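You operate a simulated robot arm through the tools that you are given. There is no shell and no other tool. Be economical: measure what you need, move in short steps, check, and stop when the job is done.

Carry out the task below with a simulated robot arm. There is one attempt and no reset: what you move stays moved.

TASK
Brush the medium mushroom clean and lay it in the white box.
Fine: the medium one of the two on the mat; stem up in the brushing box, gap dial on its size, lid shut while you crank; leave the lid open. What is to be rubbed or washed off counts as gone when no trace of it is left.

Only the result counts: the job must be done as asked and must still hold three seconds after the hand-in. Knocking over, shifting, dropping, spilling or breaking anything else fails it. Lids that push on must go on centred and level and be pressed home; caps that screw on are set level and turned clockwise until they are tight.

THE ROBOT
A 6-joint arm with a two-finger parallel gripper, fixed in place. Base frame: the origin is at the foot of the arm, x ahead of it, y to its left, z up; the work surface is at about z = 0. Lengths are in mm, angles in degrees, forces in N, time in s.
With the tool pointing down near the work surface it reaches from about 120 to 500 mm from the base axis. Its first joint turns from -72.0 to 72.0 degrees. Payload 0.65 kg.
The TCP is the grasp point between the finger pads, 25 mm short of the fingertips. In the tool frame z runs along the fingers and y along their closing line. Largest opening 76 mm; finger width 18, thickness 10; the body of the gripper, 36 by 78 mm, starts 45 mm behind the TCP.
Orientation is that of the tool frame in the base frame, as a unit quaternion [x, y, z, w]. With the fingers straight down and closing along the base's y, the tool's x points along the base's -x, its y along +y and its z along -z.

THE INTERFACE
- The arm moves only by the tool nudge_tool. Its argument "targets" is a list of rows, each a list of 3 entries, a list of its own where there are three numbers: the shift along the tool's x, y, z in mm, then the turn, a rotation vector about the tool's x, y, z in degrees, then the opening, from 0 (shut) to 1 (fully open). In form: [[[x, y, z], [wx, wy, wz], claw], ...]. A call has 1 to 20 rows; each row is the pose to reach, as a shift and turn from the pose commanded when the call began, along the tool's axes at that moment. Rows are played at 5 a second. More than 50 mm and 8.6 degrees between two rows, or a gripper value outside its range, and nothing of the call is played. A pose out of reach is approached as far as the arm can. The call stops where the force on the tool passes 90 N (or 10 N more than at its start, if that is more) or the arm is blocked; 0.2 s more then pass. Each finger travels about 108 mm/s and halts on what it meets, pressing with about 24 N; the grip force reading is that of the motor and also rises with nothing between the fingers. The clock runs only during rows and for 0.2 s after the last one: add rows that repeat a pose to give the fingers time. It gives the time, the measured TCP pose, the force on the tool (base axes), the opening and the grip force at its end, in the units of the frame above (readings bear some noise), with the torque about the TCP (base axes, N m) and any sound that the robot's microphone picked up.
- Cameras (640 x 400 px; columns grow to the right, rows downward): "scene" is fixed at [85.2, 301, 411.7]; the picture's right is [-0.36, -0.93, 0.00], its down [-0.39, 0.15, -0.91] and it looks along [0.85, -0.33, -0.42] (base axes); focal length 214 px, centre (320, 200). "wrist" rides on the gripper at [58, 11, -81] in the tool frame; the picture's right is [-0.18, 0.98, 0.00], its down [-0.75, -0.14, -0.64] and it looks along [-0.63, -0.12, 0.77] (tool axes); focal length 243 px, centre (320, 200). There is no depth. A picture from a camera that has moved, and an enlarged one, comes with that camera's place and axes in the base frame and with its lens. The place of the scene camera against the robot may be out by one fixed shift of up to 12 mm in any direction.
- grab_frame(camera): a new picture of that camera. No time passes.
- zoom(camera, box): a new picture of the part [left, top, right, bottom] of that camera's present view, enlarged. No time passes.
- hand_in(): hands the job in; it is judged then, once.

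Work in short steps. Places have to be worked out from the pictures, the camera data and where the tool is seen: move nearer, look again, correct. Check each grasp and each placing, and mend what went wrong. You have 120 turns and 64 pictures in all, those below and enlarged ones among them. Open the gripper and draw the arm clear of the work before you hand the job in, unless the task says otherwise; then end with one line.

The tools are called after ">>>" by a JSON object that holds its "api" and its "payload". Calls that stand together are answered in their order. nudge_tool: Moves the arm, as the interface text tells. Its arguments: {"type":"object","properties":{"targets":{"type":"array","items":{"type":"array"}}},"required":["targets"]} The other tools are called the same way: grab_frame (camera) takes a picture; zoom (camera, box) takes an enlarged picture of a part of a camera's view; hand_in () hands the job in.

At the start:

```text
time_s: 0.0
ee_pos: [244.8, 196.1, 337.8]
ee_rot: [-0.001, 1.0, 0.001, 0.001]
contact_force: [-0.3, 0.8, -0.1]
torque: [-0.02, -0.01, 0.04]
grip_width: 76.2
grasp_force: 0.2
```

scene: 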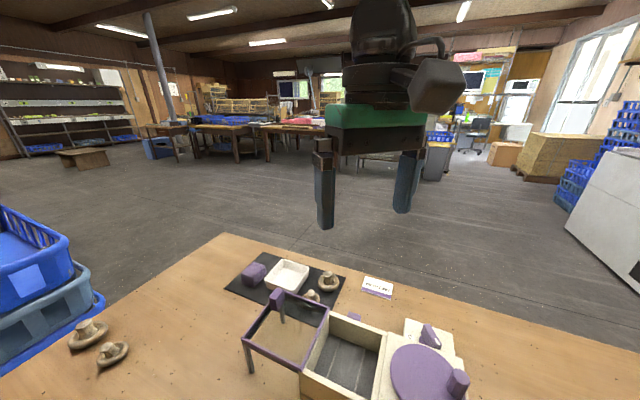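
wrist: 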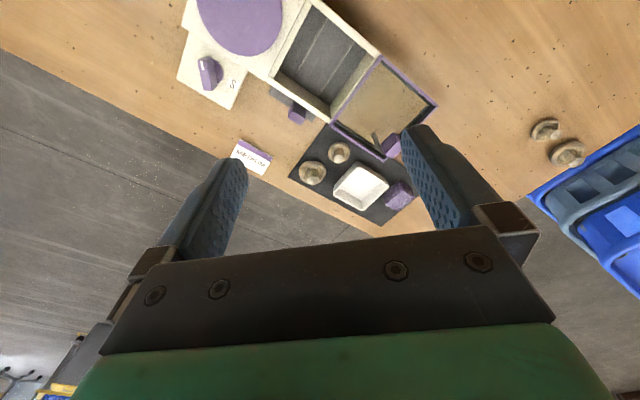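

The scene shows a brushing box with an open framed lid, a crank disc, a dial, and a mat with a white box and two mushrooms. I'll enlarge both views before moving.

>>> {"api": "zoom", "payload": {"camera": "scene", "box": [220, 240, 480, 400]}}

>>> {"api": "zoom", "payload": {"camera": "wrist", "box": [170, 0, 450, 230]}}

```text
2.46 times, centred on (350, 320) of scene
camera zoom: at [85.2, 301.0, 411.7], right [-0.36, -0.93, 0.0], down [-0.39, 0.15, -0.91], along [0.85, -0.33, -0.42], focal length 528 px, centre (246, -95)
```

zoom: 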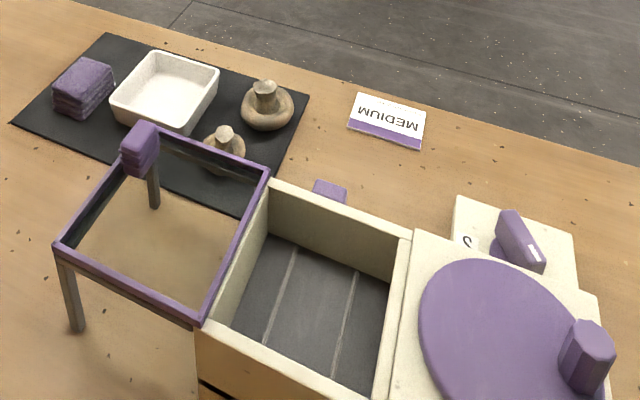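

```text
1.74 times, centred on (310, 115) of wrist
camera zoom: at [187.3, 205.5, 418.2], right [0.18, 0.98, 0.0], down [0.75, -0.14, 0.64], along [0.63, -0.12, -0.77], focal length 422 px, centre (337, 348)
```

zoom: 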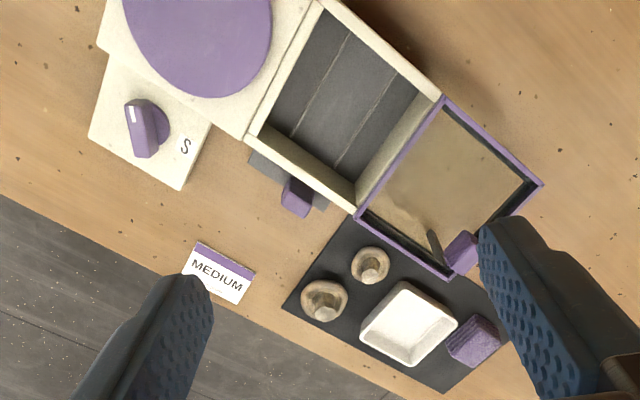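

The wrist view puts the smaller mat mushroom near (407,199) and the larger near (441,141). I'll draw the tool back towards the base at the same height to see the whole machine.

>>> {"api": "nudge_tool", "payload": {"targets": [[[20, -20, 0], [0, 0, 0], 1], [[40, -40, 0], [0, 0, 0], 1], [[60, -60, 0], [0, 0, 0], 1], [[80, -80, 0], [0, 0, 0], 1], [[80, -80, 0], [0, 0, 0], 1]]}}

>>> {"api": "grab_frame", "payload": {"camera": "wrist"}}

>>> {"api": "grab_frame", "payload": {"camera": "scene"}}

```text
time_s: 1.2
ee_pos: [164.8, 115.1, 337.0]
ee_rot: [-0.001, 1.0, 0.001, 0.001]
contact_force: [0.5, -0.3, -0.2]
torque: [-0.01, -0.02, 0.0]
grip_width: 76.1
grasp_force: 0.1
```

```text
59 pictures are left
camera wrist: at [108.5, 125.2, 417.5], right [0.18, 0.98, 0.0], down [0.75, -0.14, 0.64], along [0.63, -0.12, -0.77], focal length 243 px, centre (320, 200)
```

wrist: 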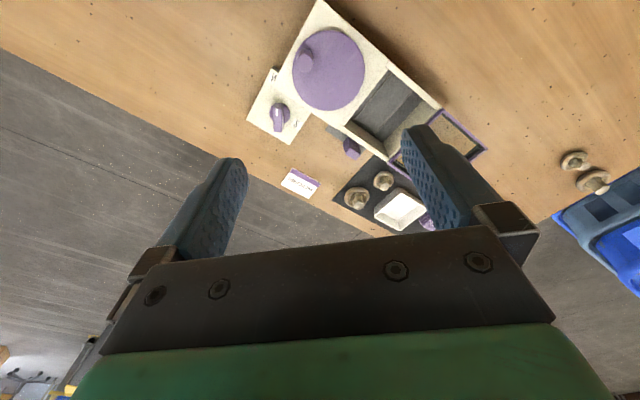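

```text
58 pictures are left
```

scene: 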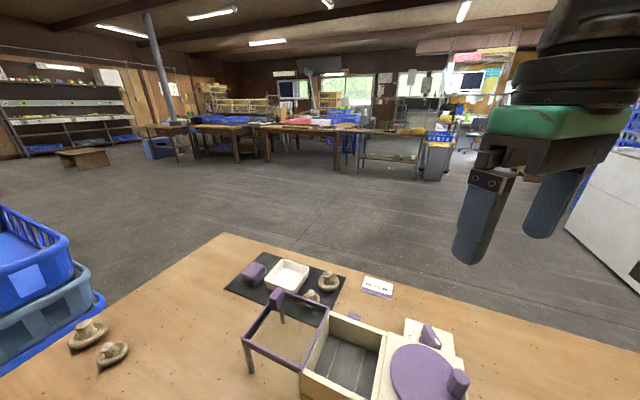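

Now the whole machine is in view. I'll enlarge the dial, box and disc.

>>> {"api": "zoom", "payload": {"camera": "wrist", "box": [230, 0, 390, 150]}}

>>> {"api": "zoom", "payload": {"camera": "wrist", "box": [320, 60, 500, 240]}}

>>> {"api": "zoom", "payload": {"camera": "scene", "box": [340, 300, 480, 400]}}

```text
2.67 times, centred on (310, 75) of wrist
camera zoom: at [108.5, 125.2, 417.5], right [0.18, 0.98, 0.0], down [0.75, -0.14, 0.64], along [0.63, -0.12, -0.77], focal length 647 px, centre (347, 533)
```

zoom: 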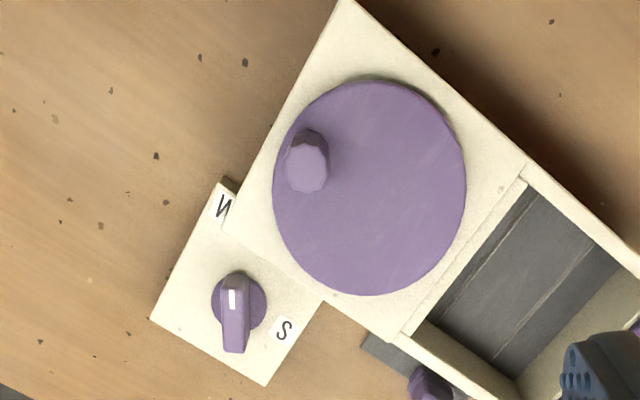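

```text
2.22 times, centred on (410, 150) of wrist
camera zoom: at [108.5, 125.2, 417.5], right [0.18, 0.98, 0.0], down [0.75, -0.14, 0.64], along [0.63, -0.12, -0.77], focal length 539 px, centre (120, 311)
```

zoom: 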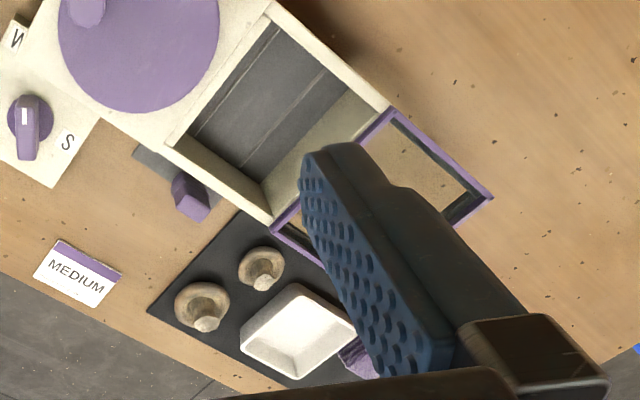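

```text
4.00 times, centred on (410, 350) of scene
camera zoom: at [85.2, 300.9, 411.7], right [-0.36, -0.93, 0.0], down [-0.39, 0.15, -0.91], along [0.85, -0.33, -0.42], focal length 858 px, centre (-40, -400)
```

zoom: 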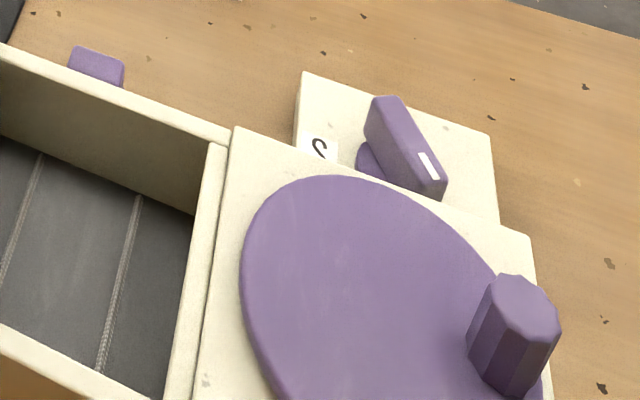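

Triangulation puts the box rim at z≈80, the dial near (236,35), the disc centre near (179,122) and its knob near (159,98). The white box looks far out at x≈490. I'll go forward and look down on the mat.

>>> {"api": "nudge_tool", "payload": {"targets": [[[-40, 10, 10], [0, 0, 0], 1], [[-80, 20, 30], [0, 0, 0], 1], [[-120, 30, 50], [0, 0, 0], 1], [[-160, 40, 80], [0, 0, 0], 1], [[-200, 50, 110], [0, 0, 0], 1], [[-200, 50, 110], [0, 0, 0], 1]]}}

>>> {"api": "grab_frame", "payload": {"camera": "wrist"}}

```text
refused: row 4 steps farther than a row can; nothing moved
```

```text
54 pictures are left
camera wrist: at [108.5, 125.2, 417.5], right [0.18, 0.98, 0.0], down [0.75, -0.14, 0.64], along [0.63, -0.12, -0.77], focal length 243 px, centre (320, 200)
```

wrist: 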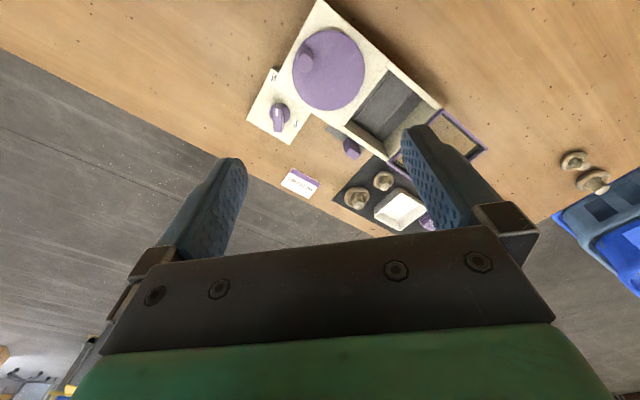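

The move was refused because one step was over 50 mm, so I'll repeat it with smaller steps.

>>> {"api": "nudge_tool", "payload": {"targets": [[[-35, 8, 15], [0, 0, 0], 1], [[-70, 16, 30], [0, 0, 0], 1], [[-105, 24, 50], [0, 0, 0], 1], [[-140, 32, 70], [0, 0, 0], 1], [[-175, 42, 90], [0, 0, 0], 1], [[-205, 50, 110], [0, 0, 0], 1], [[-205, 50, 110], [0, 0, 0], 1]]}}

>>> {"api": "grab_frame", "payload": {"camera": "wrist"}}

```text
time_s: 2.8
ee_pos: [369.2, 165.2, 226.0]
ee_rot: [0.0, 1.0, 0.001, 0.001]
contact_force: [-0.2, -0.8, -0.1]
torque: [0.03, -0.02, 0.01]
grip_width: 76.1
grasp_force: 0.1
```

```text
53 pictures are left
camera wrist: at [312.2, 174.8, 305.8], right [0.18, 0.98, 0.0], down [0.75, -0.14, 0.64], along [0.63, -0.12, -0.77], focal length 243 px, centre (320, 200)
```

wrist: 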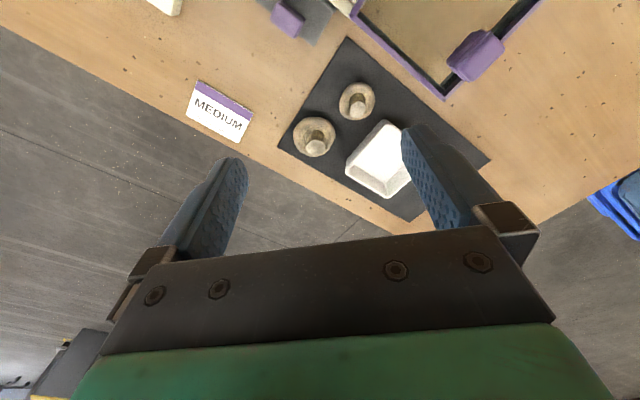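

I'll enlarge the mat mushrooms, and the two off-mat mushrooms in the scene view, to compare sizes.

>>> {"api": "zoom", "payload": {"camera": "wrist", "box": [270, 60, 430, 220]}}

>>> {"api": "zoom", "payload": {"camera": "scene", "box": [40, 240, 360, 400]}}

```text
2.50 times, centred on (350, 140) of wrist
camera zoom: at [312.2, 174.8, 305.8], right [0.18, 0.98, 0.0], down [0.75, -0.14, 0.64], along [0.63, -0.12, -0.77], focal length 606 px, centre (245, 350)
```

zoom: 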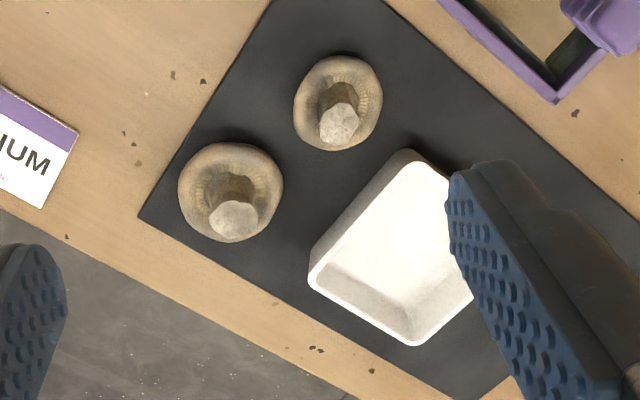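

```text
2.00 times, centred on (200, 320) of scene
camera zoom: at [85.3, 301.0, 411.7], right [-0.36, -0.93, 0.0], down [-0.39, 0.15, -0.91], along [0.85, -0.33, -0.42], focal length 429 px, centre (560, -40)
```

zoom: 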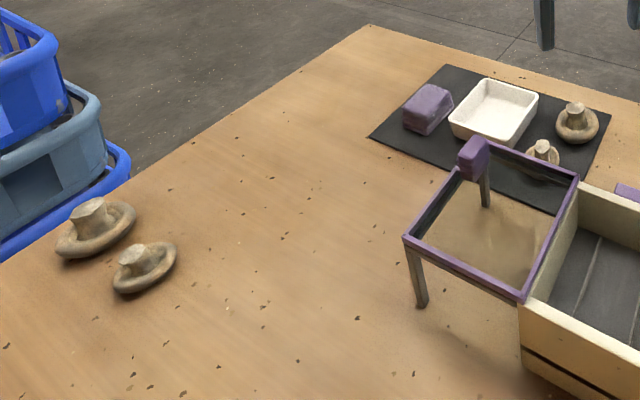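

The mat mushrooms measure about 41 and 52 mm across. I'll read the card and then look at the dial from above, to see what sizes exist.

>>> {"api": "zoom", "payload": {"camera": "wrist", "box": [170, 70, 270, 150]}}

>>> {"api": "nudge_tool", "payload": {"targets": [[[36, -23, 0], [0, 0, 0], 1], [[72, -46, 0], [0, 0, 0], 1], [[108, -69, 0], [0, 0, 0], 1], [[144, -92, 0], [0, 0, 0], 1], [[180, -115, 0], [0, 0, 0], 1], [[180, -115, 0], [0, 0, 0], 1]]}}

>>> {"api": "grab_frame", "payload": {"camera": "wrist"}}

```text
5.00 times, centred on (220, 110) of wrist
camera zoom: at [312.2, 174.8, 305.8], right [0.18, 0.98, 0.0], down [0.75, -0.14, 0.64], along [0.63, -0.12, -0.77], focal length 1213 px, centre (820, 650)
```

zoom: 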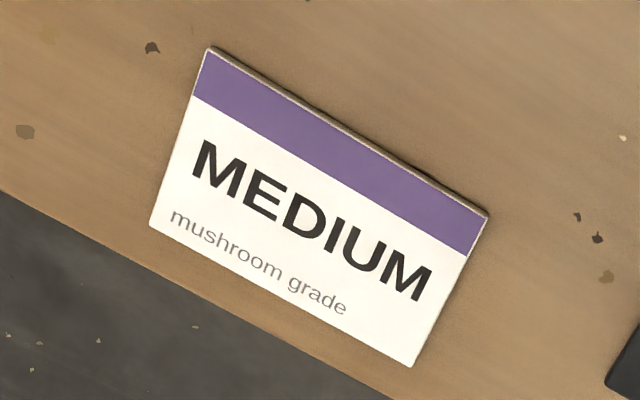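

```text
time_s: 4.2
ee_pos: [187.9, 47.4, 227.7]
ee_rot: [-0.001, 1.0, 0.0, 0.001]
contact_force: [-0.1, 0.2, 0.6]
torque: [-0.01, 0.01, 0.01]
grip_width: 76.1
grasp_force: 0.1
```

```text
49 pictures are left
camera wrist: at [131.3, 56.3, 307.4], right [0.18, 0.98, 0.0], down [0.75, -0.14, 0.64], along [0.63, -0.12, -0.77], focal length 243 px, centre (320, 200)
```

wrist: 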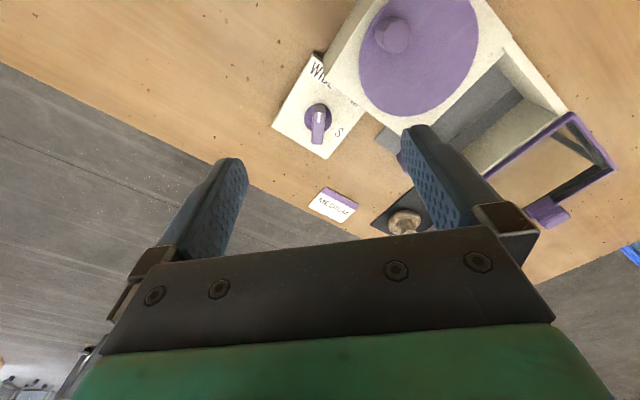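

The dial label by the machine begins "WI…". I'll enlarge it.

>>> {"api": "zoom", "payload": {"camera": "wrist", "box": [265, 40, 375, 170]}}

```text
3.08 times, centred on (320, 105) of wrist
camera zoom: at [131.3, 56.3, 307.4], right [0.18, 0.98, 0.0], down [0.75, -0.14, 0.64], along [0.63, -0.12, -0.77], focal length 746 px, centre (320, 492)
```

zoom: 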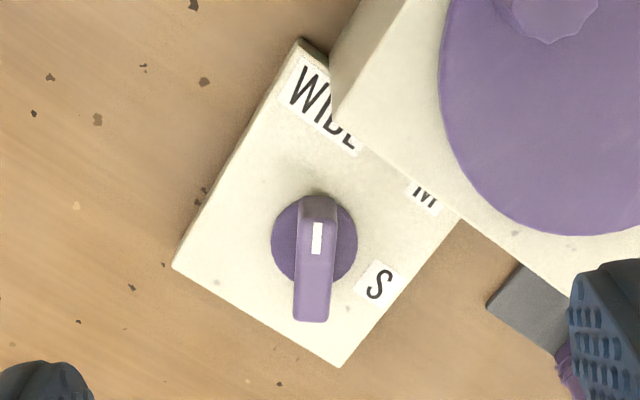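

The dial reads WIDE / M / S at roughly 60° apart, with the pointer on WIDE now. With no L, the sizes are S and M, so the larger mushroom (~52 mm) is the medium; I'll check that against other views later. I'll move above the dial at about (239,34), turned 13° to match its bar.

>>> {"api": "nudge_tool", "payload": {"targets": [[[-25, -7, 20], [0, 0, 7], 0.6], [[-51, -13.5, 50], [0, 0, 13], 0.6], [[-51, -13.5, 85], [0, 0, 13], 0.6], [[-51, -13.5, 110], [0, 0, 13], 0.6], [[-51, -13.5, 110], [0, 0, 13], 0.6]]}}

>>> {"api": "grab_frame", "payload": {"camera": "wrist"}}

>>> {"api": "grab_frame", "payload": {"camera": "scene"}}

```text
time_s: 5.4
ee_pos: [242.4, 36.4, 116.9]
ee_rot: [0.112, 0.994, 0.002, 0.001]
contact_force: [-0.3, 0.8, -0.3]
torque: [-0.03, -0.02, 0.0]
grip_width: 45.8
grasp_force: 0.2
```

```text
47 pictures are left
camera wrist: at [189.2, 59.0, 197.5], right [0.4, 0.92, 0.0], down [0.7, -0.31, 0.64], along [0.59, -0.26, -0.77], focal length 243 px, centre (320, 200)
```

wrist: 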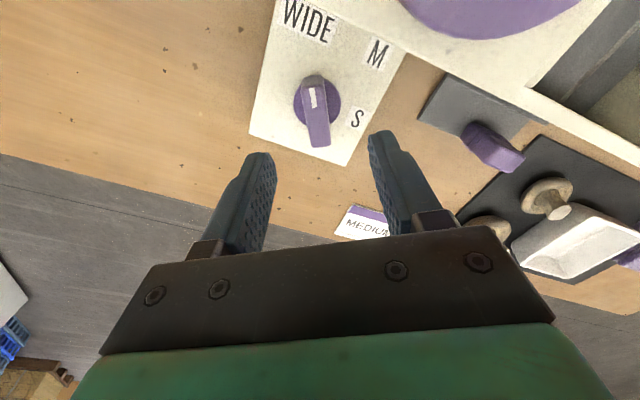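

```text
46 pictures are left
```

scene: 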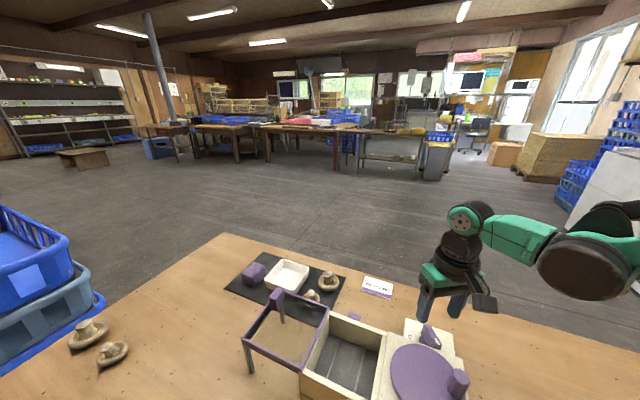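

The labels are at about 163° (WIDE), 103° (M) and 43° (S), with the dial centre at (240.5,33.5). I'll lower onto the bar and close.

>>> {"api": "nudge_tool", "payload": {"targets": [[[0.5, -1.5, 25], [0, 0, 4], 0.6], [[0.5, -1.5, 55], [0, 0, 4], 0.6], [[0.5, -1.5, 55], [0, 0, 4], 0.3], [[0.5, -1.5, 55], [0, 0, 4], 0], [[0.5, -1.5, 55], [0, 0, 4], 0], [[0.5, -1.5, 55], [0, 0, 4], 0]]}}

>>> {"api": "grab_frame", "payload": {"camera": "wrist"}}

```text
time_s: 6.8
ee_pos: [240.4, 36.3, 61.9]
ee_rot: [0.148, 0.989, -0.001, -0.001]
contact_force: [-11.9, -27.0, -31.4]
torque: [-0.33, 0.11, 0.02]
grip_width: 13.9
grasp_force: 34.2
```

```text
45 pictures are left
camera wrist: at [189.3, 62.0, 142.3], right [0.46, 0.89, 0.0], down [0.68, -0.35, 0.64], along [0.57, -0.3, -0.77], focal length 243 px, centre (320, 200)
```

wrist: 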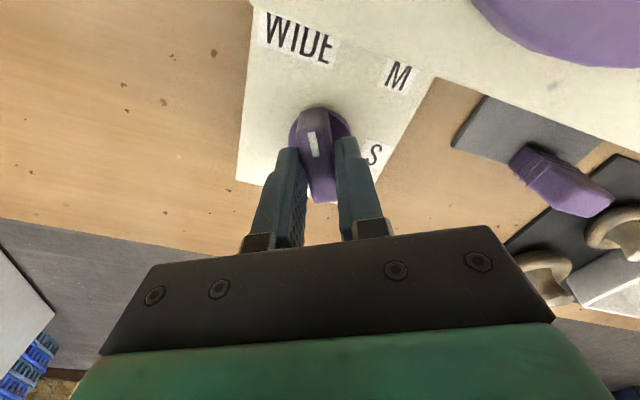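

The bar is gripped at 13.9 mm width, but the side force shows I'm 2–3 mm off in y. I'll ease that off and see whether the force drops.

>>> {"api": "nudge_tool", "payload": {"targets": [[[0, -1.5, 0], [0, 0, 0], 0], [[0, -2.5, 0], [0, 0, 0], 0], [[0, -2.5, 0], [0, 0, 0], 0]]}}

```text
time_s: 7.6
ee_pos: [239.6, 35.9, 62.3]
ee_rot: [0.146, 0.989, 0.003, 0.003]
contact_force: [13.5, 5.4, -1.2]
torque: [-0.06, 0.43, -0.02]
grip_width: 13.9
grasp_force: 34.2
```

The forces are nearly gone. I'll turn clockwise seen from above (+ about tool z) by 30° first and check the loads.

>>> {"api": "nudge_tool", "payload": {"targets": [[[-1, 0, 0], [0, 0, 6], 0], [[-1, 0, 0], [0, 0, 12], 0], [[-1, 0, 0], [0, 0, 18], 0], [[-1, 0, 0], [0, 0, 24], 0], [[-1, 0, 0], [0, 0, 30], 0], [[-1, 0, 0], [0, 0, 30], 0]]}}

```text
time_s: 9.0
ee_pos: [240.1, 35.1, 63.1]
ee_rot: [0.399, 0.917, 0.005, 0.0]
contact_force: [13.0, 38.6, -15.1]
torque: [0.28, -0.14, -0.03]
grip_width: 13.9
grasp_force: 34.4
```

The turn is following. Side force pushes along tool y, so I'll correct 2 mm that way and turn the remaining 30°.

>>> {"api": "nudge_tool", "payload": {"targets": [[[0.5, 1.5, 0], [0, 0, 0], 0], [[0.5, 1.5, 0], [0, 0, 6], 0], [[0.5, 1.5, 0], [0, 0, 12], 0], [[0.5, 1.5, 0], [0, 0, 18], 0], [[0.5, 1.5, 0], [0, 0, 24], 0], [[0.5, 1.5, 0], [0, 0, 30], 0], [[0.5, 1.5, 0], [0, 0, 30], 0]]}}

>>> {"api": "zoom", "payload": {"camera": "scene", "box": [370, 280, 530, 380]}}

>>> {"api": "grab_frame", "payload": {"camera": "wrist"}}

```text
time_s: 10.6
ee_pos: [239.9, 34.7, 62.0]
ee_rot: [0.623, 0.782, 0.0, -0.001]
contact_force: [-19.3, -5.4, 31.9]
torque: [-0.15, 0.39, 0.04]
grip_width: 13.9
grasp_force: 34.2
```

```text
4.00 times, centred on (450, 330) of scene
camera zoom: at [85.2, 300.9, 411.7], right [-0.36, -0.93, 0.0], down [-0.39, 0.15, -0.91], along [0.85, -0.33, -0.42], focal length 858 px, centre (-200, -320)
```

zoom: 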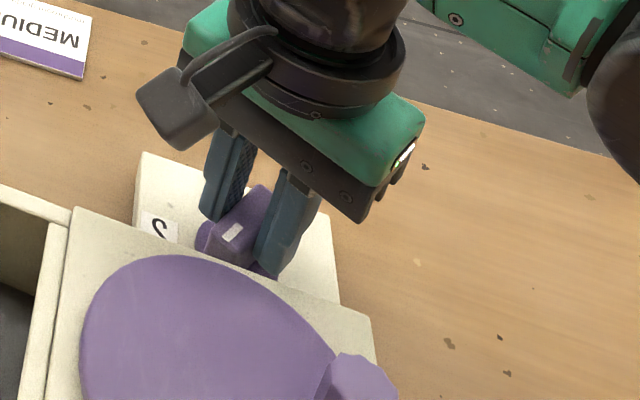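

```text
43 pictures are left
camera wrist: at [239.9, 93.4, 143.0], right [1.0, 0.04, 0.0], down [0.03, -0.76, 0.64], along [0.03, -0.64, -0.77], focal length 243 px, centre (320, 200)
```

wrist: 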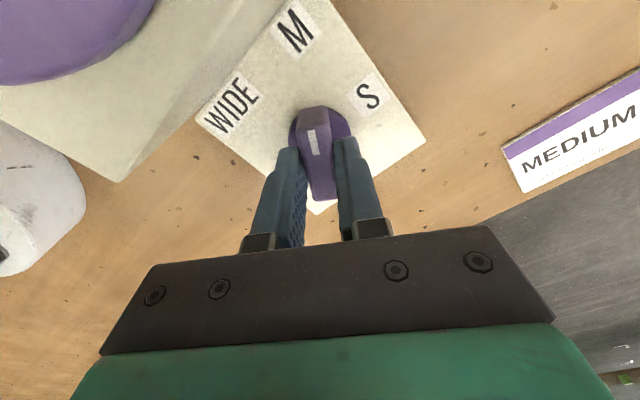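

M sits at about 101.6° and the pointer at about 103°, which matches. I'll release, lift off and check the dial.

>>> {"api": "nudge_tool", "payload": {"targets": [[[0, 0, 0], [0, 0, 0], 0.4], [[0, 0, 0], [0, 0, 0], 0.5], [[0, 0, -30], [0, 0, 0], 0.5], [[0, 0, -70], [0, 0, -7], 0.6], [[0, 0, -110], [0, 0, -14], 0.8], [[0, 0, -150], [0, 0, -21], 1], [[0, 0, -190], [0, 0, -28], 1], [[0, 0, -190], [0, 0, -35], 1]]}}

>>> {"api": "grab_frame", "payload": {"camera": "wrist"}}

```text
time_s: 12.4
ee_pos: [239.8, 34.1, 253.9]
ee_rot: [0.357, 0.934, 0.002, 0.0]
contact_force: [0.3, 1.3, -0.3]
torque: [0.0, 0.01, -0.02]
grip_width: 76.0
grasp_force: 0.1
```

```text
42 pictures are left
camera wrist: at [205.4, 79.9, 333.7], right [0.79, 0.61, 0.0], down [0.47, -0.61, 0.64], along [0.39, -0.51, -0.77], focal length 243 px, centre (320, 200)
```

wrist: 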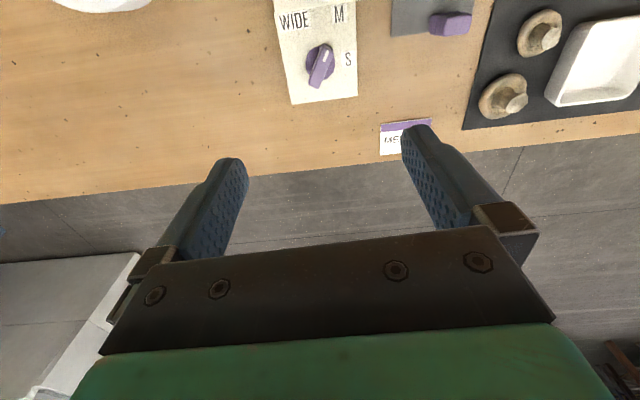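

The dial now points to M. Next I'll look down into the box and the lid from above.

>>> {"api": "nudge_tool", "payload": {"targets": [[[21, 26, -4], [0, 0, -7], 1], [[42, 52, -8], [0, 0, -14], 1], [[63, 78, -12], [0, 0, -21], 1], [[84, 104, -16], [0, 0, -28], 1], [[103, 130, -20], [0, 0, -35], 1], [[103, 130, -20], [0, 0, -42], 1], [[103, 130, -20], [0, 0, -42], 1]]}}

>>> {"api": "grab_frame", "payload": {"camera": "wrist"}}

```text
time_s: 14.0
ee_pos: [251.5, 200.9, 271.4]
ee_rot: [-0.002, 1.0, 0.0, 0.001]
contact_force: [-0.2, -0.4, -0.4]
torque: [0.01, 0.01, -0.02]
grip_width: 75.9
grasp_force: 0.0
```

```text
41 pictures are left
camera wrist: at [195.0, 210.6, 351.7], right [0.18, 0.98, 0.0], down [0.75, -0.14, 0.64], along [0.63, -0.11, -0.77], focal length 243 px, centre (320, 200)
```

wrist: 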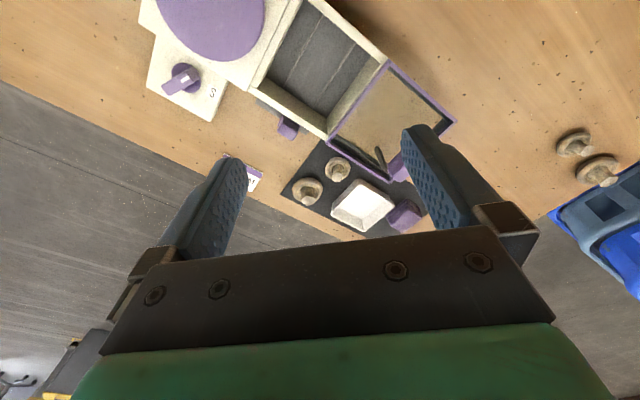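

>>> {"api": "zoom", "payload": {"camera": "wrist", "box": [240, 0, 460, 180]}}

>>> {"api": "zoom", "payload": {"camera": "wrist", "box": [530, 110, 640, 200]}}

```text
2.22 times, centred on (350, 90) of wrist
camera zoom: at [195.0, 210.6, 351.7], right [0.18, 0.98, 0.0], down [0.75, -0.14, 0.64], along [0.63, -0.11, -0.77], focal length 539 px, centre (253, 444)
```

zoom: 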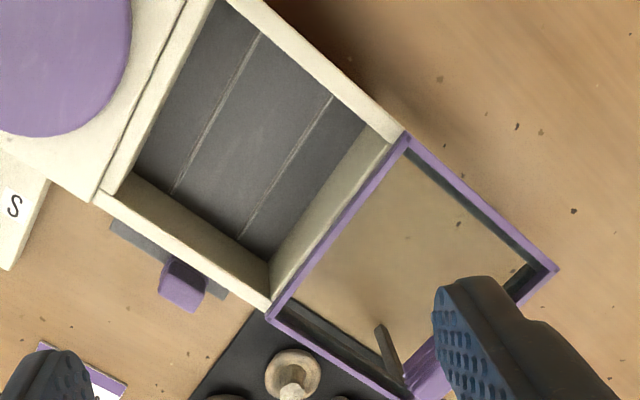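

```text
4.44 times, centred on (585, 155) of wrist
camera zoom: at [195.0, 210.6, 351.7], right [0.18, 0.98, 0.0], down [0.75, -0.14, 0.64], along [0.63, -0.11, -0.77], focal length 1078 px, centre (-858, 400)
```

zoom: 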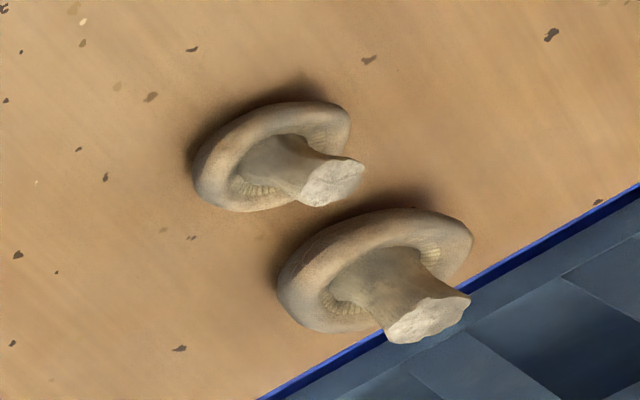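

The dial change may have moved the brush bars in the box. I'll take the same enlarged scene view as before and compare.

>>> {"api": "zoom", "payload": {"camera": "scene", "box": [220, 240, 480, 400]}}

```text
2.46 times, centred on (350, 320) of scene
camera zoom: at [85.2, 301.0, 411.7], right [-0.36, -0.93, 0.0], down [-0.39, 0.15, -0.91], along [0.85, -0.33, -0.42], focal length 528 px, centre (246, -95)
```

zoom: 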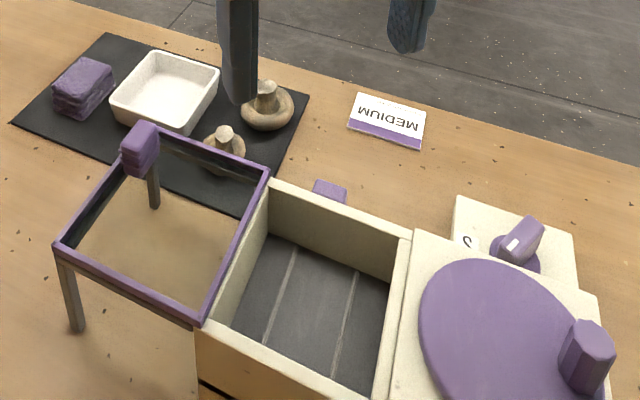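

The bars are unchanged by the dial. I'll take the larger mushroom as medium. It stands stem up near (443,141), so I'll approach above it to grip by the stem.

>>> {"api": "nudge_tool", "payload": {"targets": [[[-38, -12, 5], [0, 0, 0], 0.6], [[-76, -24, 10], [0, 0, 0], 0.6], [[-114, -36, 20], [0, 0, 0], 0.6], [[-152, -48, 45], [0, 0, 0], 0.6], [[-180, -58, 80], [0, 0, 0], 0.6], [[-191, -60, 120], [0, 0, 0], 0.6], [[-191, -60, 150], [0, 0, 0], 0.6], [[-191, -60, 150], [0, 0, 0], 0.6]]}}

>>> {"api": "grab_frame", "payload": {"camera": "wrist"}}

```text
time_s: 15.8
ee_pos: [442.9, 139.2, 124.0]
ee_rot: [-0.001, 1.0, 0.001, 0.001]
contact_force: [-1.0, -0.6, 0.1]
torque: [0.03, 0.01, 0.0]
grip_width: 45.7
grasp_force: 0.1
```

```text
37 pictures are left
camera wrist: at [385.3, 148.9, 204.1], right [0.18, 0.98, 0.0], down [0.75, -0.14, 0.64], along [0.63, -0.12, -0.77], focal length 243 px, centre (320, 200)
```

wrist: 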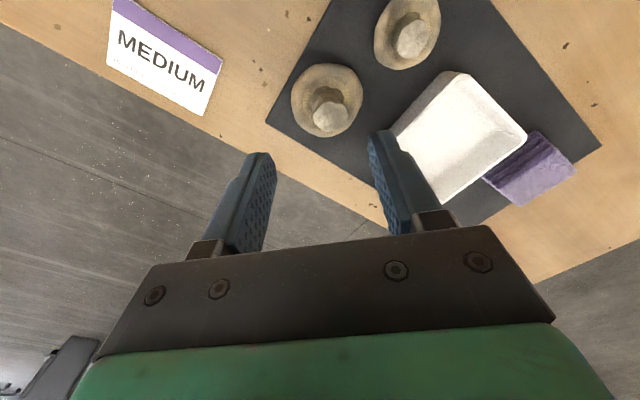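

The stem stands at about (443,143), topping out near z≈50. I'll go down to TCP z≈52 and close on it.

>>> {"api": "nudge_tool", "payload": {"targets": [[[0, 4, 30], [0, 0, 0], 0.6], [[0, 4, 55], [0, 0, 0], 0.6], [[0, 4, 71], [0, 0, 0], 0.6], [[0, 4, 71], [0, 0, 0], 0.6]]}}

>>> {"api": "grab_frame", "payload": {"camera": "wrist"}}

>>> {"api": "zoom", "payload": {"camera": "scene", "box": [220, 200, 420, 325]}}

```text
time_s: 16.8
ee_pos: [445.1, 145.2, 50.7]
ee_rot: [-0.001, 1.0, 0.001, 0.001]
contact_force: [0.6, -0.7, -0.2]
torque: [-0.01, -0.02, 0.02]
grip_width: 45.6
grasp_force: 0.1
```

```text
36 pictures are left
camera wrist: at [387.0, 155.3, 132.4], right [0.18, 0.98, 0.0], down [0.75, -0.14, 0.64], along [0.63, -0.12, -0.77], focal length 243 px, centre (320, 200)
```

wrist: 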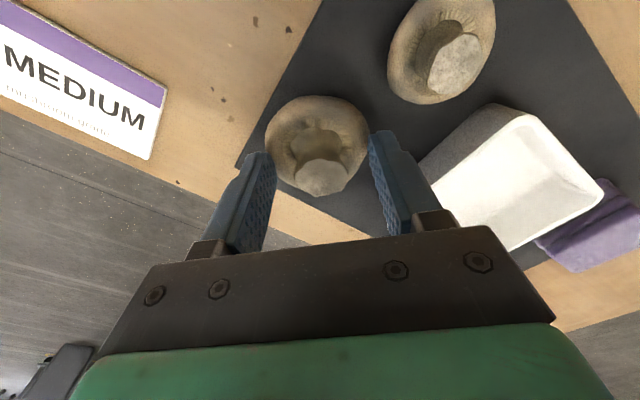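

```text
3.20 times, centred on (320, 262) of scene
camera zoom: at [85.2, 301.0, 411.7], right [-0.36, -0.93, 0.0], down [-0.39, 0.15, -0.91], along [0.85, -0.33, -0.42], focal length 686 px, centre (320, 0)
```

zoom: 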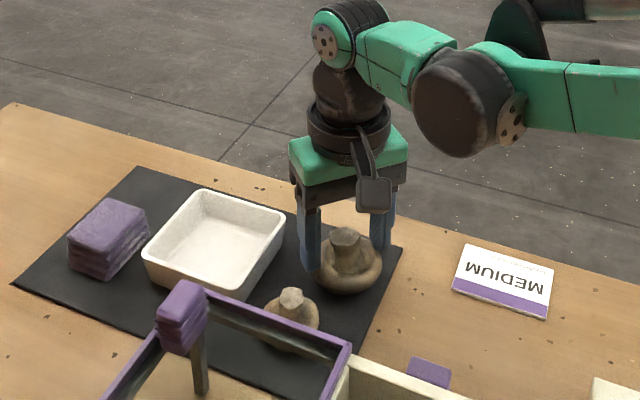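

The stem is centred between the fingers with about 20 mm of overlap, so I'll close.

>>> {"api": "nudge_tool", "payload": {"targets": [[[1, 0, 2], [0, 0, 0], 0.4], [[1, 0, 2], [0, 0, 0], 0.2], [[1, 0, 2], [0, 0, 0], 0.1], [[1, 0, 2], [0, 0, 0], 0.1]]}}

```text
time_s: 17.8
ee_pos: [442.6, 144.7, 50.1]
ee_rot: [0.0, 1.0, 0.001, 0.001]
contact_force: [-0.2, -2.3, 7.1]
torque: [-0.16, 0.0, -0.01]
grip_width: 20.5
grasp_force: 11.6
```

The stem is held at 20.5 mm. I'll close fully for a firm hold and lift.

>>> {"api": "nudge_tool", "payload": {"targets": [[[0, 0, 0], [0, 0, 0], 0], [[0, 0, 0], [0, 0, 0], 0], [[0, 0, -30], [0, 0, 0], 0], [[0, 0, -65], [0, 0, 0], 0], [[0, 0, -100], [0, 0, 0], 0], [[0, 0, -100], [0, 0, 0], 0]]}}

>>> {"api": "grab_frame", "payload": {"camera": "wrist"}}

```text
time_s: 19.2
ee_pos: [442.1, 143.6, 151.2]
ee_rot: [0.0, 1.0, 0.0, 0.0]
contact_force: [-0.1, 0.2, -0.9]
torque: [0.02, -0.01, -0.02]
grip_width: 19.9
grasp_force: 11.9
```

```text
34 pictures are left
camera wrist: at [386.0, 152.6, 231.0], right [0.18, 0.98, 0.0], down [0.75, -0.14, 0.64], along [0.63, -0.12, -0.77], focal length 243 px, centre (320, 200)
```

wrist: 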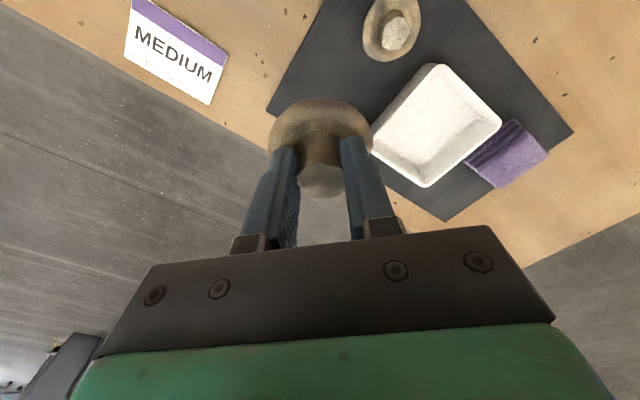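

The mushroom is held upright. The brushing box centre works out at (255,197), with its diagonals along x and y. I'll carry it there at safe height.

>>> {"api": "nudge_tool", "payload": {"targets": [[[0, 0, -35], [0, 0, 0], 0], [[38, 10, -45], [0, 0, 0], 0], [[76, 21, -45], [0, 0, 0], 0], [[114, 32, -45], [0, 0, 0], 0], [[152, 43, -45], [0, 0, 0], 0], [[187, 53.5, -45], [0, 0, 0], 0], [[187, 53.5, -20], [0, 0, 0], 0], [[187, 53.5, -20], [0, 0, 0], 0]]}}

>>> {"api": "grab_frame", "payload": {"camera": "wrist"}}

>>> {"api": "zoom", "payload": {"camera": "scene", "box": [220, 200, 480, 400]}}

```text
time_s: 21.0
ee_pos: [254.2, 198.0, 170.0]
ee_rot: [-0.001, 1.0, 0.0, 0.001]
contact_force: [-0.6, 0.7, -0.3]
torque: [-0.01, -0.03, 0.03]
grip_width: 19.6
grasp_force: 12.5
```

```text
33 pictures are left
camera wrist: at [197.3, 208.2, 250.6], right [0.18, 0.98, 0.0], down [0.75, -0.14, 0.64], along [0.63, -0.12, -0.77], focal length 243 px, centre (320, 200)
```

wrist: 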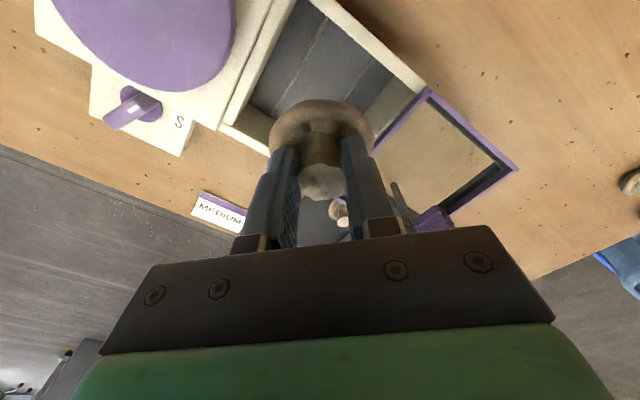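

```text
2.00 times, centred on (350, 300) of scene
camera zoom: at [85.2, 301.0, 411.7], right [-0.36, -0.93, 0.0], down [-0.39, 0.15, -0.91], along [0.85, -0.33, -0.42], focal length 429 px, centre (260, 0)
```

zoom: 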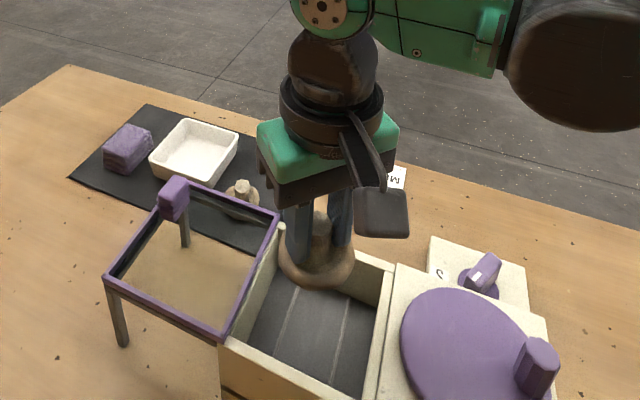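

It's centred above the box. I'll lower to just above the estimated floor (TCP z≈98).

>>> {"api": "nudge_tool", "payload": {"targets": [[[0, -1, 25], [0, 0, 0], 0], [[0, -1, 50], [0, 0, 0], 0], [[0, -1, 66], [0, 0, 0], 0], [[0, -1, 72], [0, 0, 0], 0], [[0, -1, 72], [0, 0, 0], 0]]}}

>>> {"api": "zoom", "payload": {"camera": "scene", "box": [300, 280, 420, 400]}}

```text
time_s: 22.2
ee_pos: [254.2, 196.0, 96.9]
ee_rot: [-0.001, 1.0, 0.0, 0.001]
contact_force: [0.5, 0.3, -0.9]
torque: [-0.03, -0.01, 0.04]
grip_width: 19.5
grasp_force: 11.8
```

```text
3.33 times, centred on (360, 340) of scene
camera zoom: at [85.2, 301.0, 411.7], right [-0.36, -0.93, 0.0], down [-0.39, 0.15, -0.91], along [0.85, -0.33, -0.42], focal length 715 px, centre (187, -267)
```

zoom: 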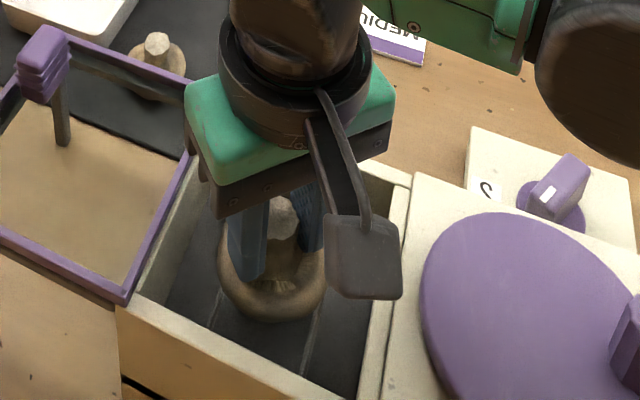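

No contact yet. I'll go down in small steps and watch the vertical force.

>>> {"api": "nudge_tool", "payload": {"targets": [[[0, 0, 5], [0, 0, 0], 0], [[0, 0, 10], [0, 0, 0], 0], [[0, 0, 10], [0, 0, 0], 0]]}}

```text
time_s: 23.0
ee_pos: [254.8, 197.1, 87.6]
ee_rot: [-0.001, 1.0, 0.001, 0.001]
contact_force: [-0.1, 0.8, -0.1]
torque: [0.02, 0.0, 0.0]
grip_width: 19.8
grasp_force: 12.4
```

>>> {"api": "nudge_tool", "payload": {"targets": [[[0, 0, 4], [0, 0, 0], 0], [[0, 0, 8], [0, 0, 0], 0], [[0, 0, 8], [0, 0, 0], 0]]}}

```text
time_s: 23.8
ee_pos: [254.7, 196.5, 80.6]
ee_rot: [0.0, 1.0, 0.003, 0.001]
contact_force: [-0.8, 8.5, 31.0]
torque: [0.24, -0.21, 0.06]
grip_width: 20.1
grasp_force: 11.7
```

Contact at TCP z≈81, so the floor is near z≈32. I'll ease up a millimetre, open and rise.

>>> {"api": "nudge_tool", "payload": {"targets": [[[0, 0, -1], [0, 0, 0], 0], [[0, 0, -1], [0, 0, 0], 0.35], [[0, 0, -1], [0, 0, 0], 0.55], [[0, 0, -1], [0, 0, 0], 0.55], [[0, 0, -30], [0, 0, 0], 0.55], [[0, 0, -70], [0, 0, 0], 0.6], [[0, 0, -110], [0, 0, 0], 0.8], [[20, 0, -150], [0, 0, 0], 1], [[20, 0, -150], [0, 0, 0], 1]]}}

>>> {"api": "grab_frame", "payload": {"camera": "wrist"}}

>>> {"api": "zoom", "payload": {"camera": "scene", "box": [220, 240, 480, 400]}}

```text
time_s: 25.8
ee_pos: [233.4, 195.5, 231.0]
ee_rot: [-0.001, 1.0, 0.001, 0.001]
contact_force: [0.3, -0.3, 0.7]
torque: [0.01, 0.0, 0.01]
grip_width: 76.4
grasp_force: 0.1
```

```text
30 pictures are left
camera wrist: at [175.4, 204.8, 311.8], right [0.18, 0.98, 0.0], down [0.75, -0.14, 0.64], along [0.63, -0.12, -0.77], focal length 243 px, centre (320, 200)
```

wrist: 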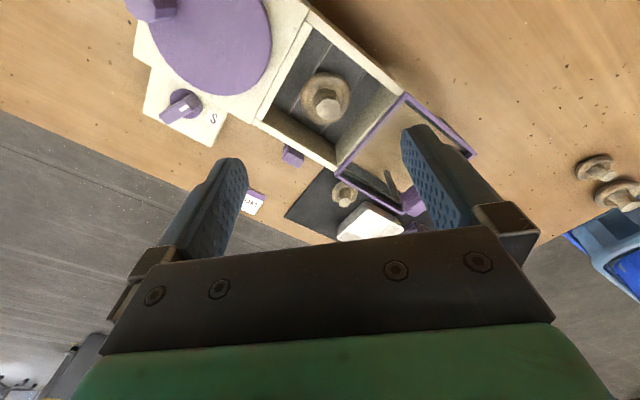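

```text
2.46 times, centred on (350, 320) of scene
camera zoom: at [85.2, 300.9, 411.7], right [-0.36, -0.93, 0.0], down [-0.39, 0.15, -0.91], along [0.85, -0.33, -0.42], focal length 528 px, centre (246, -95)
```

zoom: 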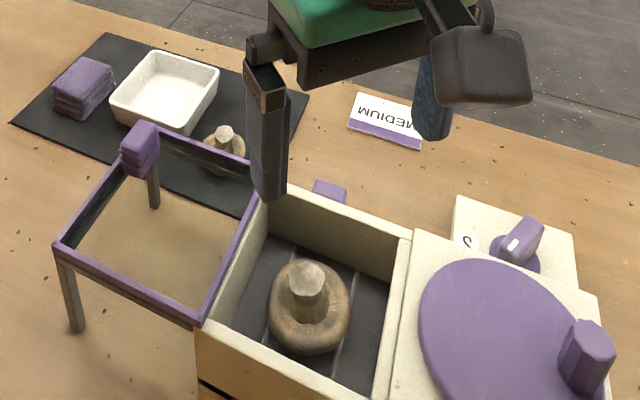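

The mushroom stands stem up in the box. Now I need the lid handle and hinge geometry, so I'll move over the lid for a closer view.

>>> {"api": "nudge_tool", "payload": {"targets": [[[-30, 25, 0], [0, 0, 0], 1], [[-60, 50, 0], [0, 0, 0], 1], [[-90, 70, 0], [0, 0, 0], 1], [[-90, 70, 0], [0, 0, 0], 1]]}}

>>> {"api": "zoom", "payload": {"camera": "wrist", "box": [220, 0, 460, 180]}}

>>> {"api": "zoom", "payload": {"camera": "scene", "box": [230, 270, 350, 390]}}

```text
time_s: 26.8
ee_pos: [323.2, 265.4, 228.1]
ee_rot: [0.0, 1.0, 0.0, 0.001]
contact_force: [0.1, 0.3, -0.5]
torque: [0.02, 0.02, -0.01]
grip_width: 75.8
grasp_force: 0.0
```

```text
2.22 times, centred on (340, 90) of wrist
camera zoom: at [266.7, 275.0, 308.5], right [0.18, 0.98, 0.0], down [0.75, -0.14, 0.64], along [0.63, -0.12, -0.77], focal length 539 px, centre (276, 444)
```

zoom: 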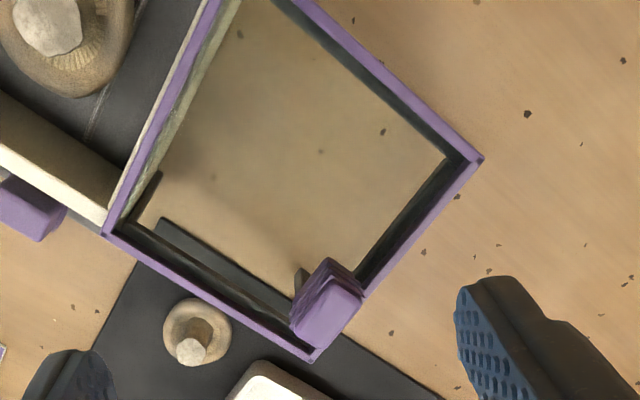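

```text
3.33 times, centred on (290, 330) of scene
camera zoom: at [85.3, 301.0, 411.7], right [-0.36, -0.93, 0.0], down [-0.39, 0.15, -0.91], along [0.85, -0.33, -0.42], focal length 715 px, centre (420, -233)
```

zoom: 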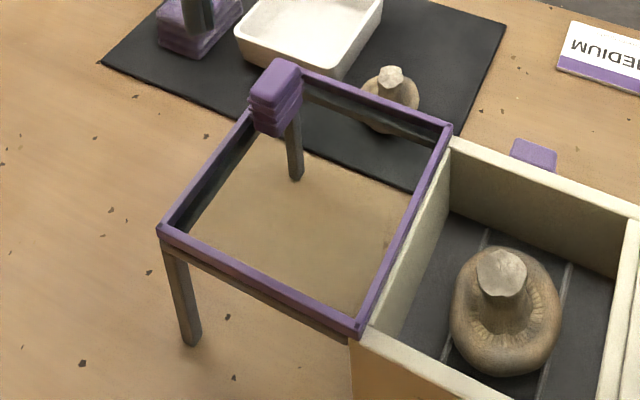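

The lid looks like a flat window frame resting on rails with legs, with a purple handle block standing up near (366,276). That suggests it slides over the box rather than hinging. I'll line up over the handle, turned 45° so the fingers close along the sliding direction.

>>> {"api": "nudge_tool", "payload": {"targets": [[[-10, 3, 10], [0, 0, 7.5], 0.7], [[-20, 6, 25], [0, 0, 15], 0.7], [[-30, 9, 40], [0, 0, 22.5], 0.7], [[-40, 11, 55], [0, 0, 30], 0.7], [[-43.5, 11, 65], [0, 0, 37.5], 0.7], [[-43.5, 11, 73], [0, 0, 45], 0.7], [[-43.5, 11, 73], [0, 0, 45], 0.7]]}}

>>> {"api": "grab_frame", "payload": {"camera": "wrist"}}

>>> {"api": "zoom", "payload": {"camera": "scene", "box": [220, 220, 380, 380]}}

```text
time_s: 28.4
ee_pos: [367.7, 279.2, 156.6]
ee_rot: [0.383, 0.924, 0.002, 0.001]
contact_force: [0.2, 0.4, -0.1]
torque: [-0.01, 0.03, 0.01]
grip_width: 53.2
grasp_force: 0.0
```

```text
26 pictures are left
camera wrist: at [335.7, 326.8, 237.4], right [0.83, 0.56, 0.0], down [0.43, -0.63, 0.64], along [0.36, -0.53, -0.77], focal length 243 px, centre (320, 200)
```

wrist: 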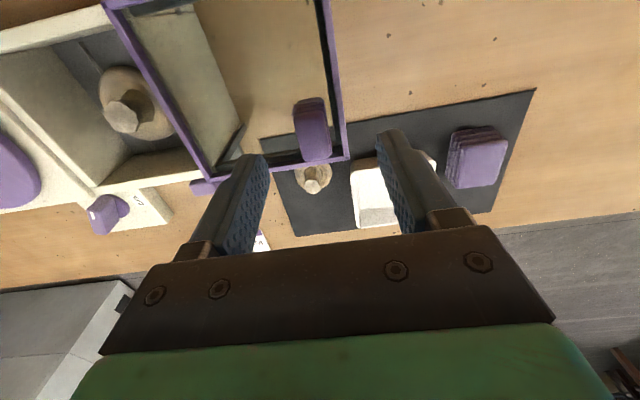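

```text
2.50 times, centred on (300, 300) of scene
camera zoom: at [85.2, 301.0, 411.7], right [-0.36, -0.93, 0.0], down [-0.39, 0.15, -0.91], along [0.85, -0.33, -0.42], focal length 536 px, centre (370, -50)
```

zoom: 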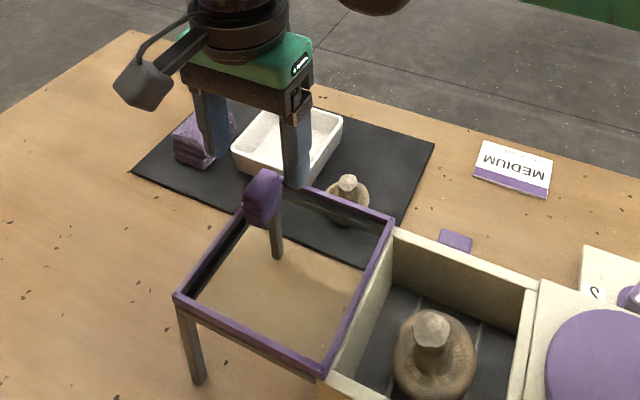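

The handle top is centred near (367,275) and the tool is just off it. I'll lower 38 mm with a small correction, leaving the fingers open.

>>> {"api": "nudge_tool", "payload": {"targets": [[[-2, -2.5, 18], [0, 0, 0], 0.7], [[-2, -2.5, 32], [0, 0, 0], 0.7], [[-2, -2.5, 38], [0, 0, 0], 0.7], [[-2, -2.5, 38], [0, 0, 0], 0.7]]}}

>>> {"api": "grab_frame", "payload": {"camera": "wrist"}}

>>> {"api": "zoom", "payload": {"camera": "scene", "box": [220, 240, 340, 360]}}

```text
time_s: 29.4
ee_pos: [368.0, 276.0, 118.4]
ee_rot: [0.382, 0.924, 0.002, 0.0]
contact_force: [0.1, -0.8, -0.3]
torque: [0.01, 0.03, 0.03]
grip_width: 53.2
grasp_force: 0.0
```

```text
24 pictures are left
camera wrist: at [335.8, 324.1, 200.0], right [0.82, 0.57, 0.0], down [0.43, -0.63, 0.64], along [0.37, -0.53, -0.77], focal length 243 px, centre (320, 200)
```

wrist: 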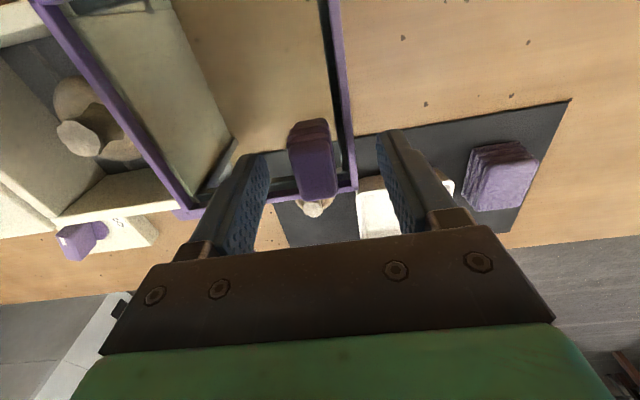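

```text
3.33 times, centred on (280, 300) of scene
camera zoom: at [85.2, 301.0, 411.7], right [-0.36, -0.93, 0.0], down [-0.39, 0.15, -0.91], along [0.85, -0.33, -0.42], focal length 715 px, centre (453, -133)
```

zoom: 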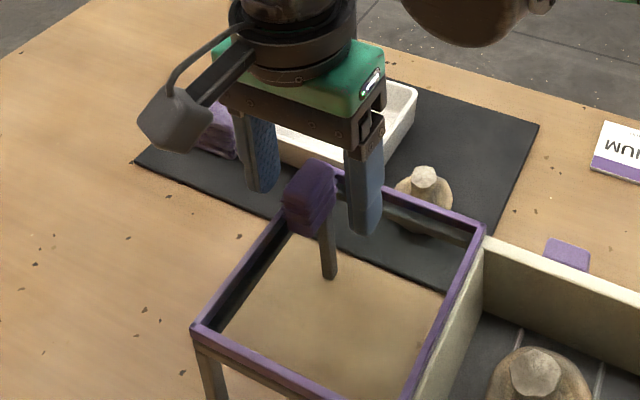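

The handle is between the fingers, so I'll close on it gently.

>>> {"api": "nudge_tool", "payload": {"targets": [[[0, 0, 2], [0, 0, 0], 0.5], [[0, 0, 2], [0, 0, 0], 0.3], [[0, 0, 2], [0, 0, 0], 0.1], [[0, 0, 2], [0, 0, 0], 0.1]]}}

```text
time_s: 30.4
ee_pos: [368.2, 275.1, 116.8]
ee_rot: [0.382, 0.924, 0.001, 0.0]
contact_force: [-10.1, -7.8, -1.9]
torque: [-0.08, 0.17, 0.0]
grip_width: 17.7
grasp_force: 6.0
```

It's gripped at 17.7 mm. I'll test the slide by moving 12 mm towards the box along −y of the tool.

>>> {"api": "nudge_tool", "payload": {"targets": [[[0, -2, 0], [0, 0, 0], 0], [[0, -5, 0], [0, 0, 0], 0], [[0, -9, 0], [0, 0, 0], 0], [[0, -12, 0], [0, 0, 0], 0], [[0, -12, 0], [0, 0, 0], 0]]}}

>>> {"api": "zoom", "payload": {"camera": "scene", "box": [220, 240, 380, 400]}}

```text
time_s: 31.6
ee_pos: [359.7, 267.4, 116.8]
ee_rot: [0.382, 0.924, 0.001, 0.001]
contact_force: [8.0, -8.5, -26.3]
torque: [-0.28, -0.03, -0.05]
grip_width: 16.1
grasp_force: 35.1
```

```text
2.50 times, centred on (300, 320) of scene
camera zoom: at [85.3, 301.0, 411.6], right [-0.36, -0.93, 0.0], down [-0.39, 0.15, -0.91], along [0.85, -0.33, -0.42], focal length 536 px, centre (370, -100)
```

zoom: 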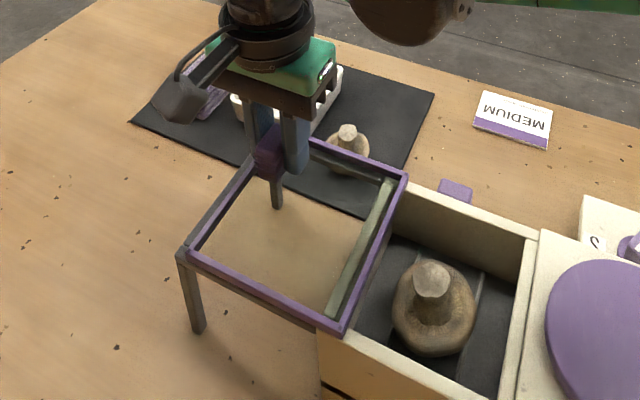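

It is a sliding lid and it moves. I'll relax the slight vertical load and push on 35 mm.

>>> {"api": "nudge_tool", "payload": {"targets": [[[0, -5, 1], [0, 0, 0], 0], [[0, -12, 1.5], [0, 0, 0], 0], [[0, -19, 1.5], [0, 0, 0], 0], [[0, -27, 1.5], [0, 0, 0], 0], [[0, -35, 1.5], [0, 0, 0], 0], [[0, -35, 1.5], [0, 0, 0], 0]]}}

```text
time_s: 33.0
ee_pos: [333.3, 242.5, 116.1]
ee_rot: [0.382, 0.924, 0.002, 0.0]
contact_force: [-5.6, 4.7, 53.8]
torque: [-0.34, 0.13, -0.25]
grip_width: 15.9
grasp_force: 34.6
```

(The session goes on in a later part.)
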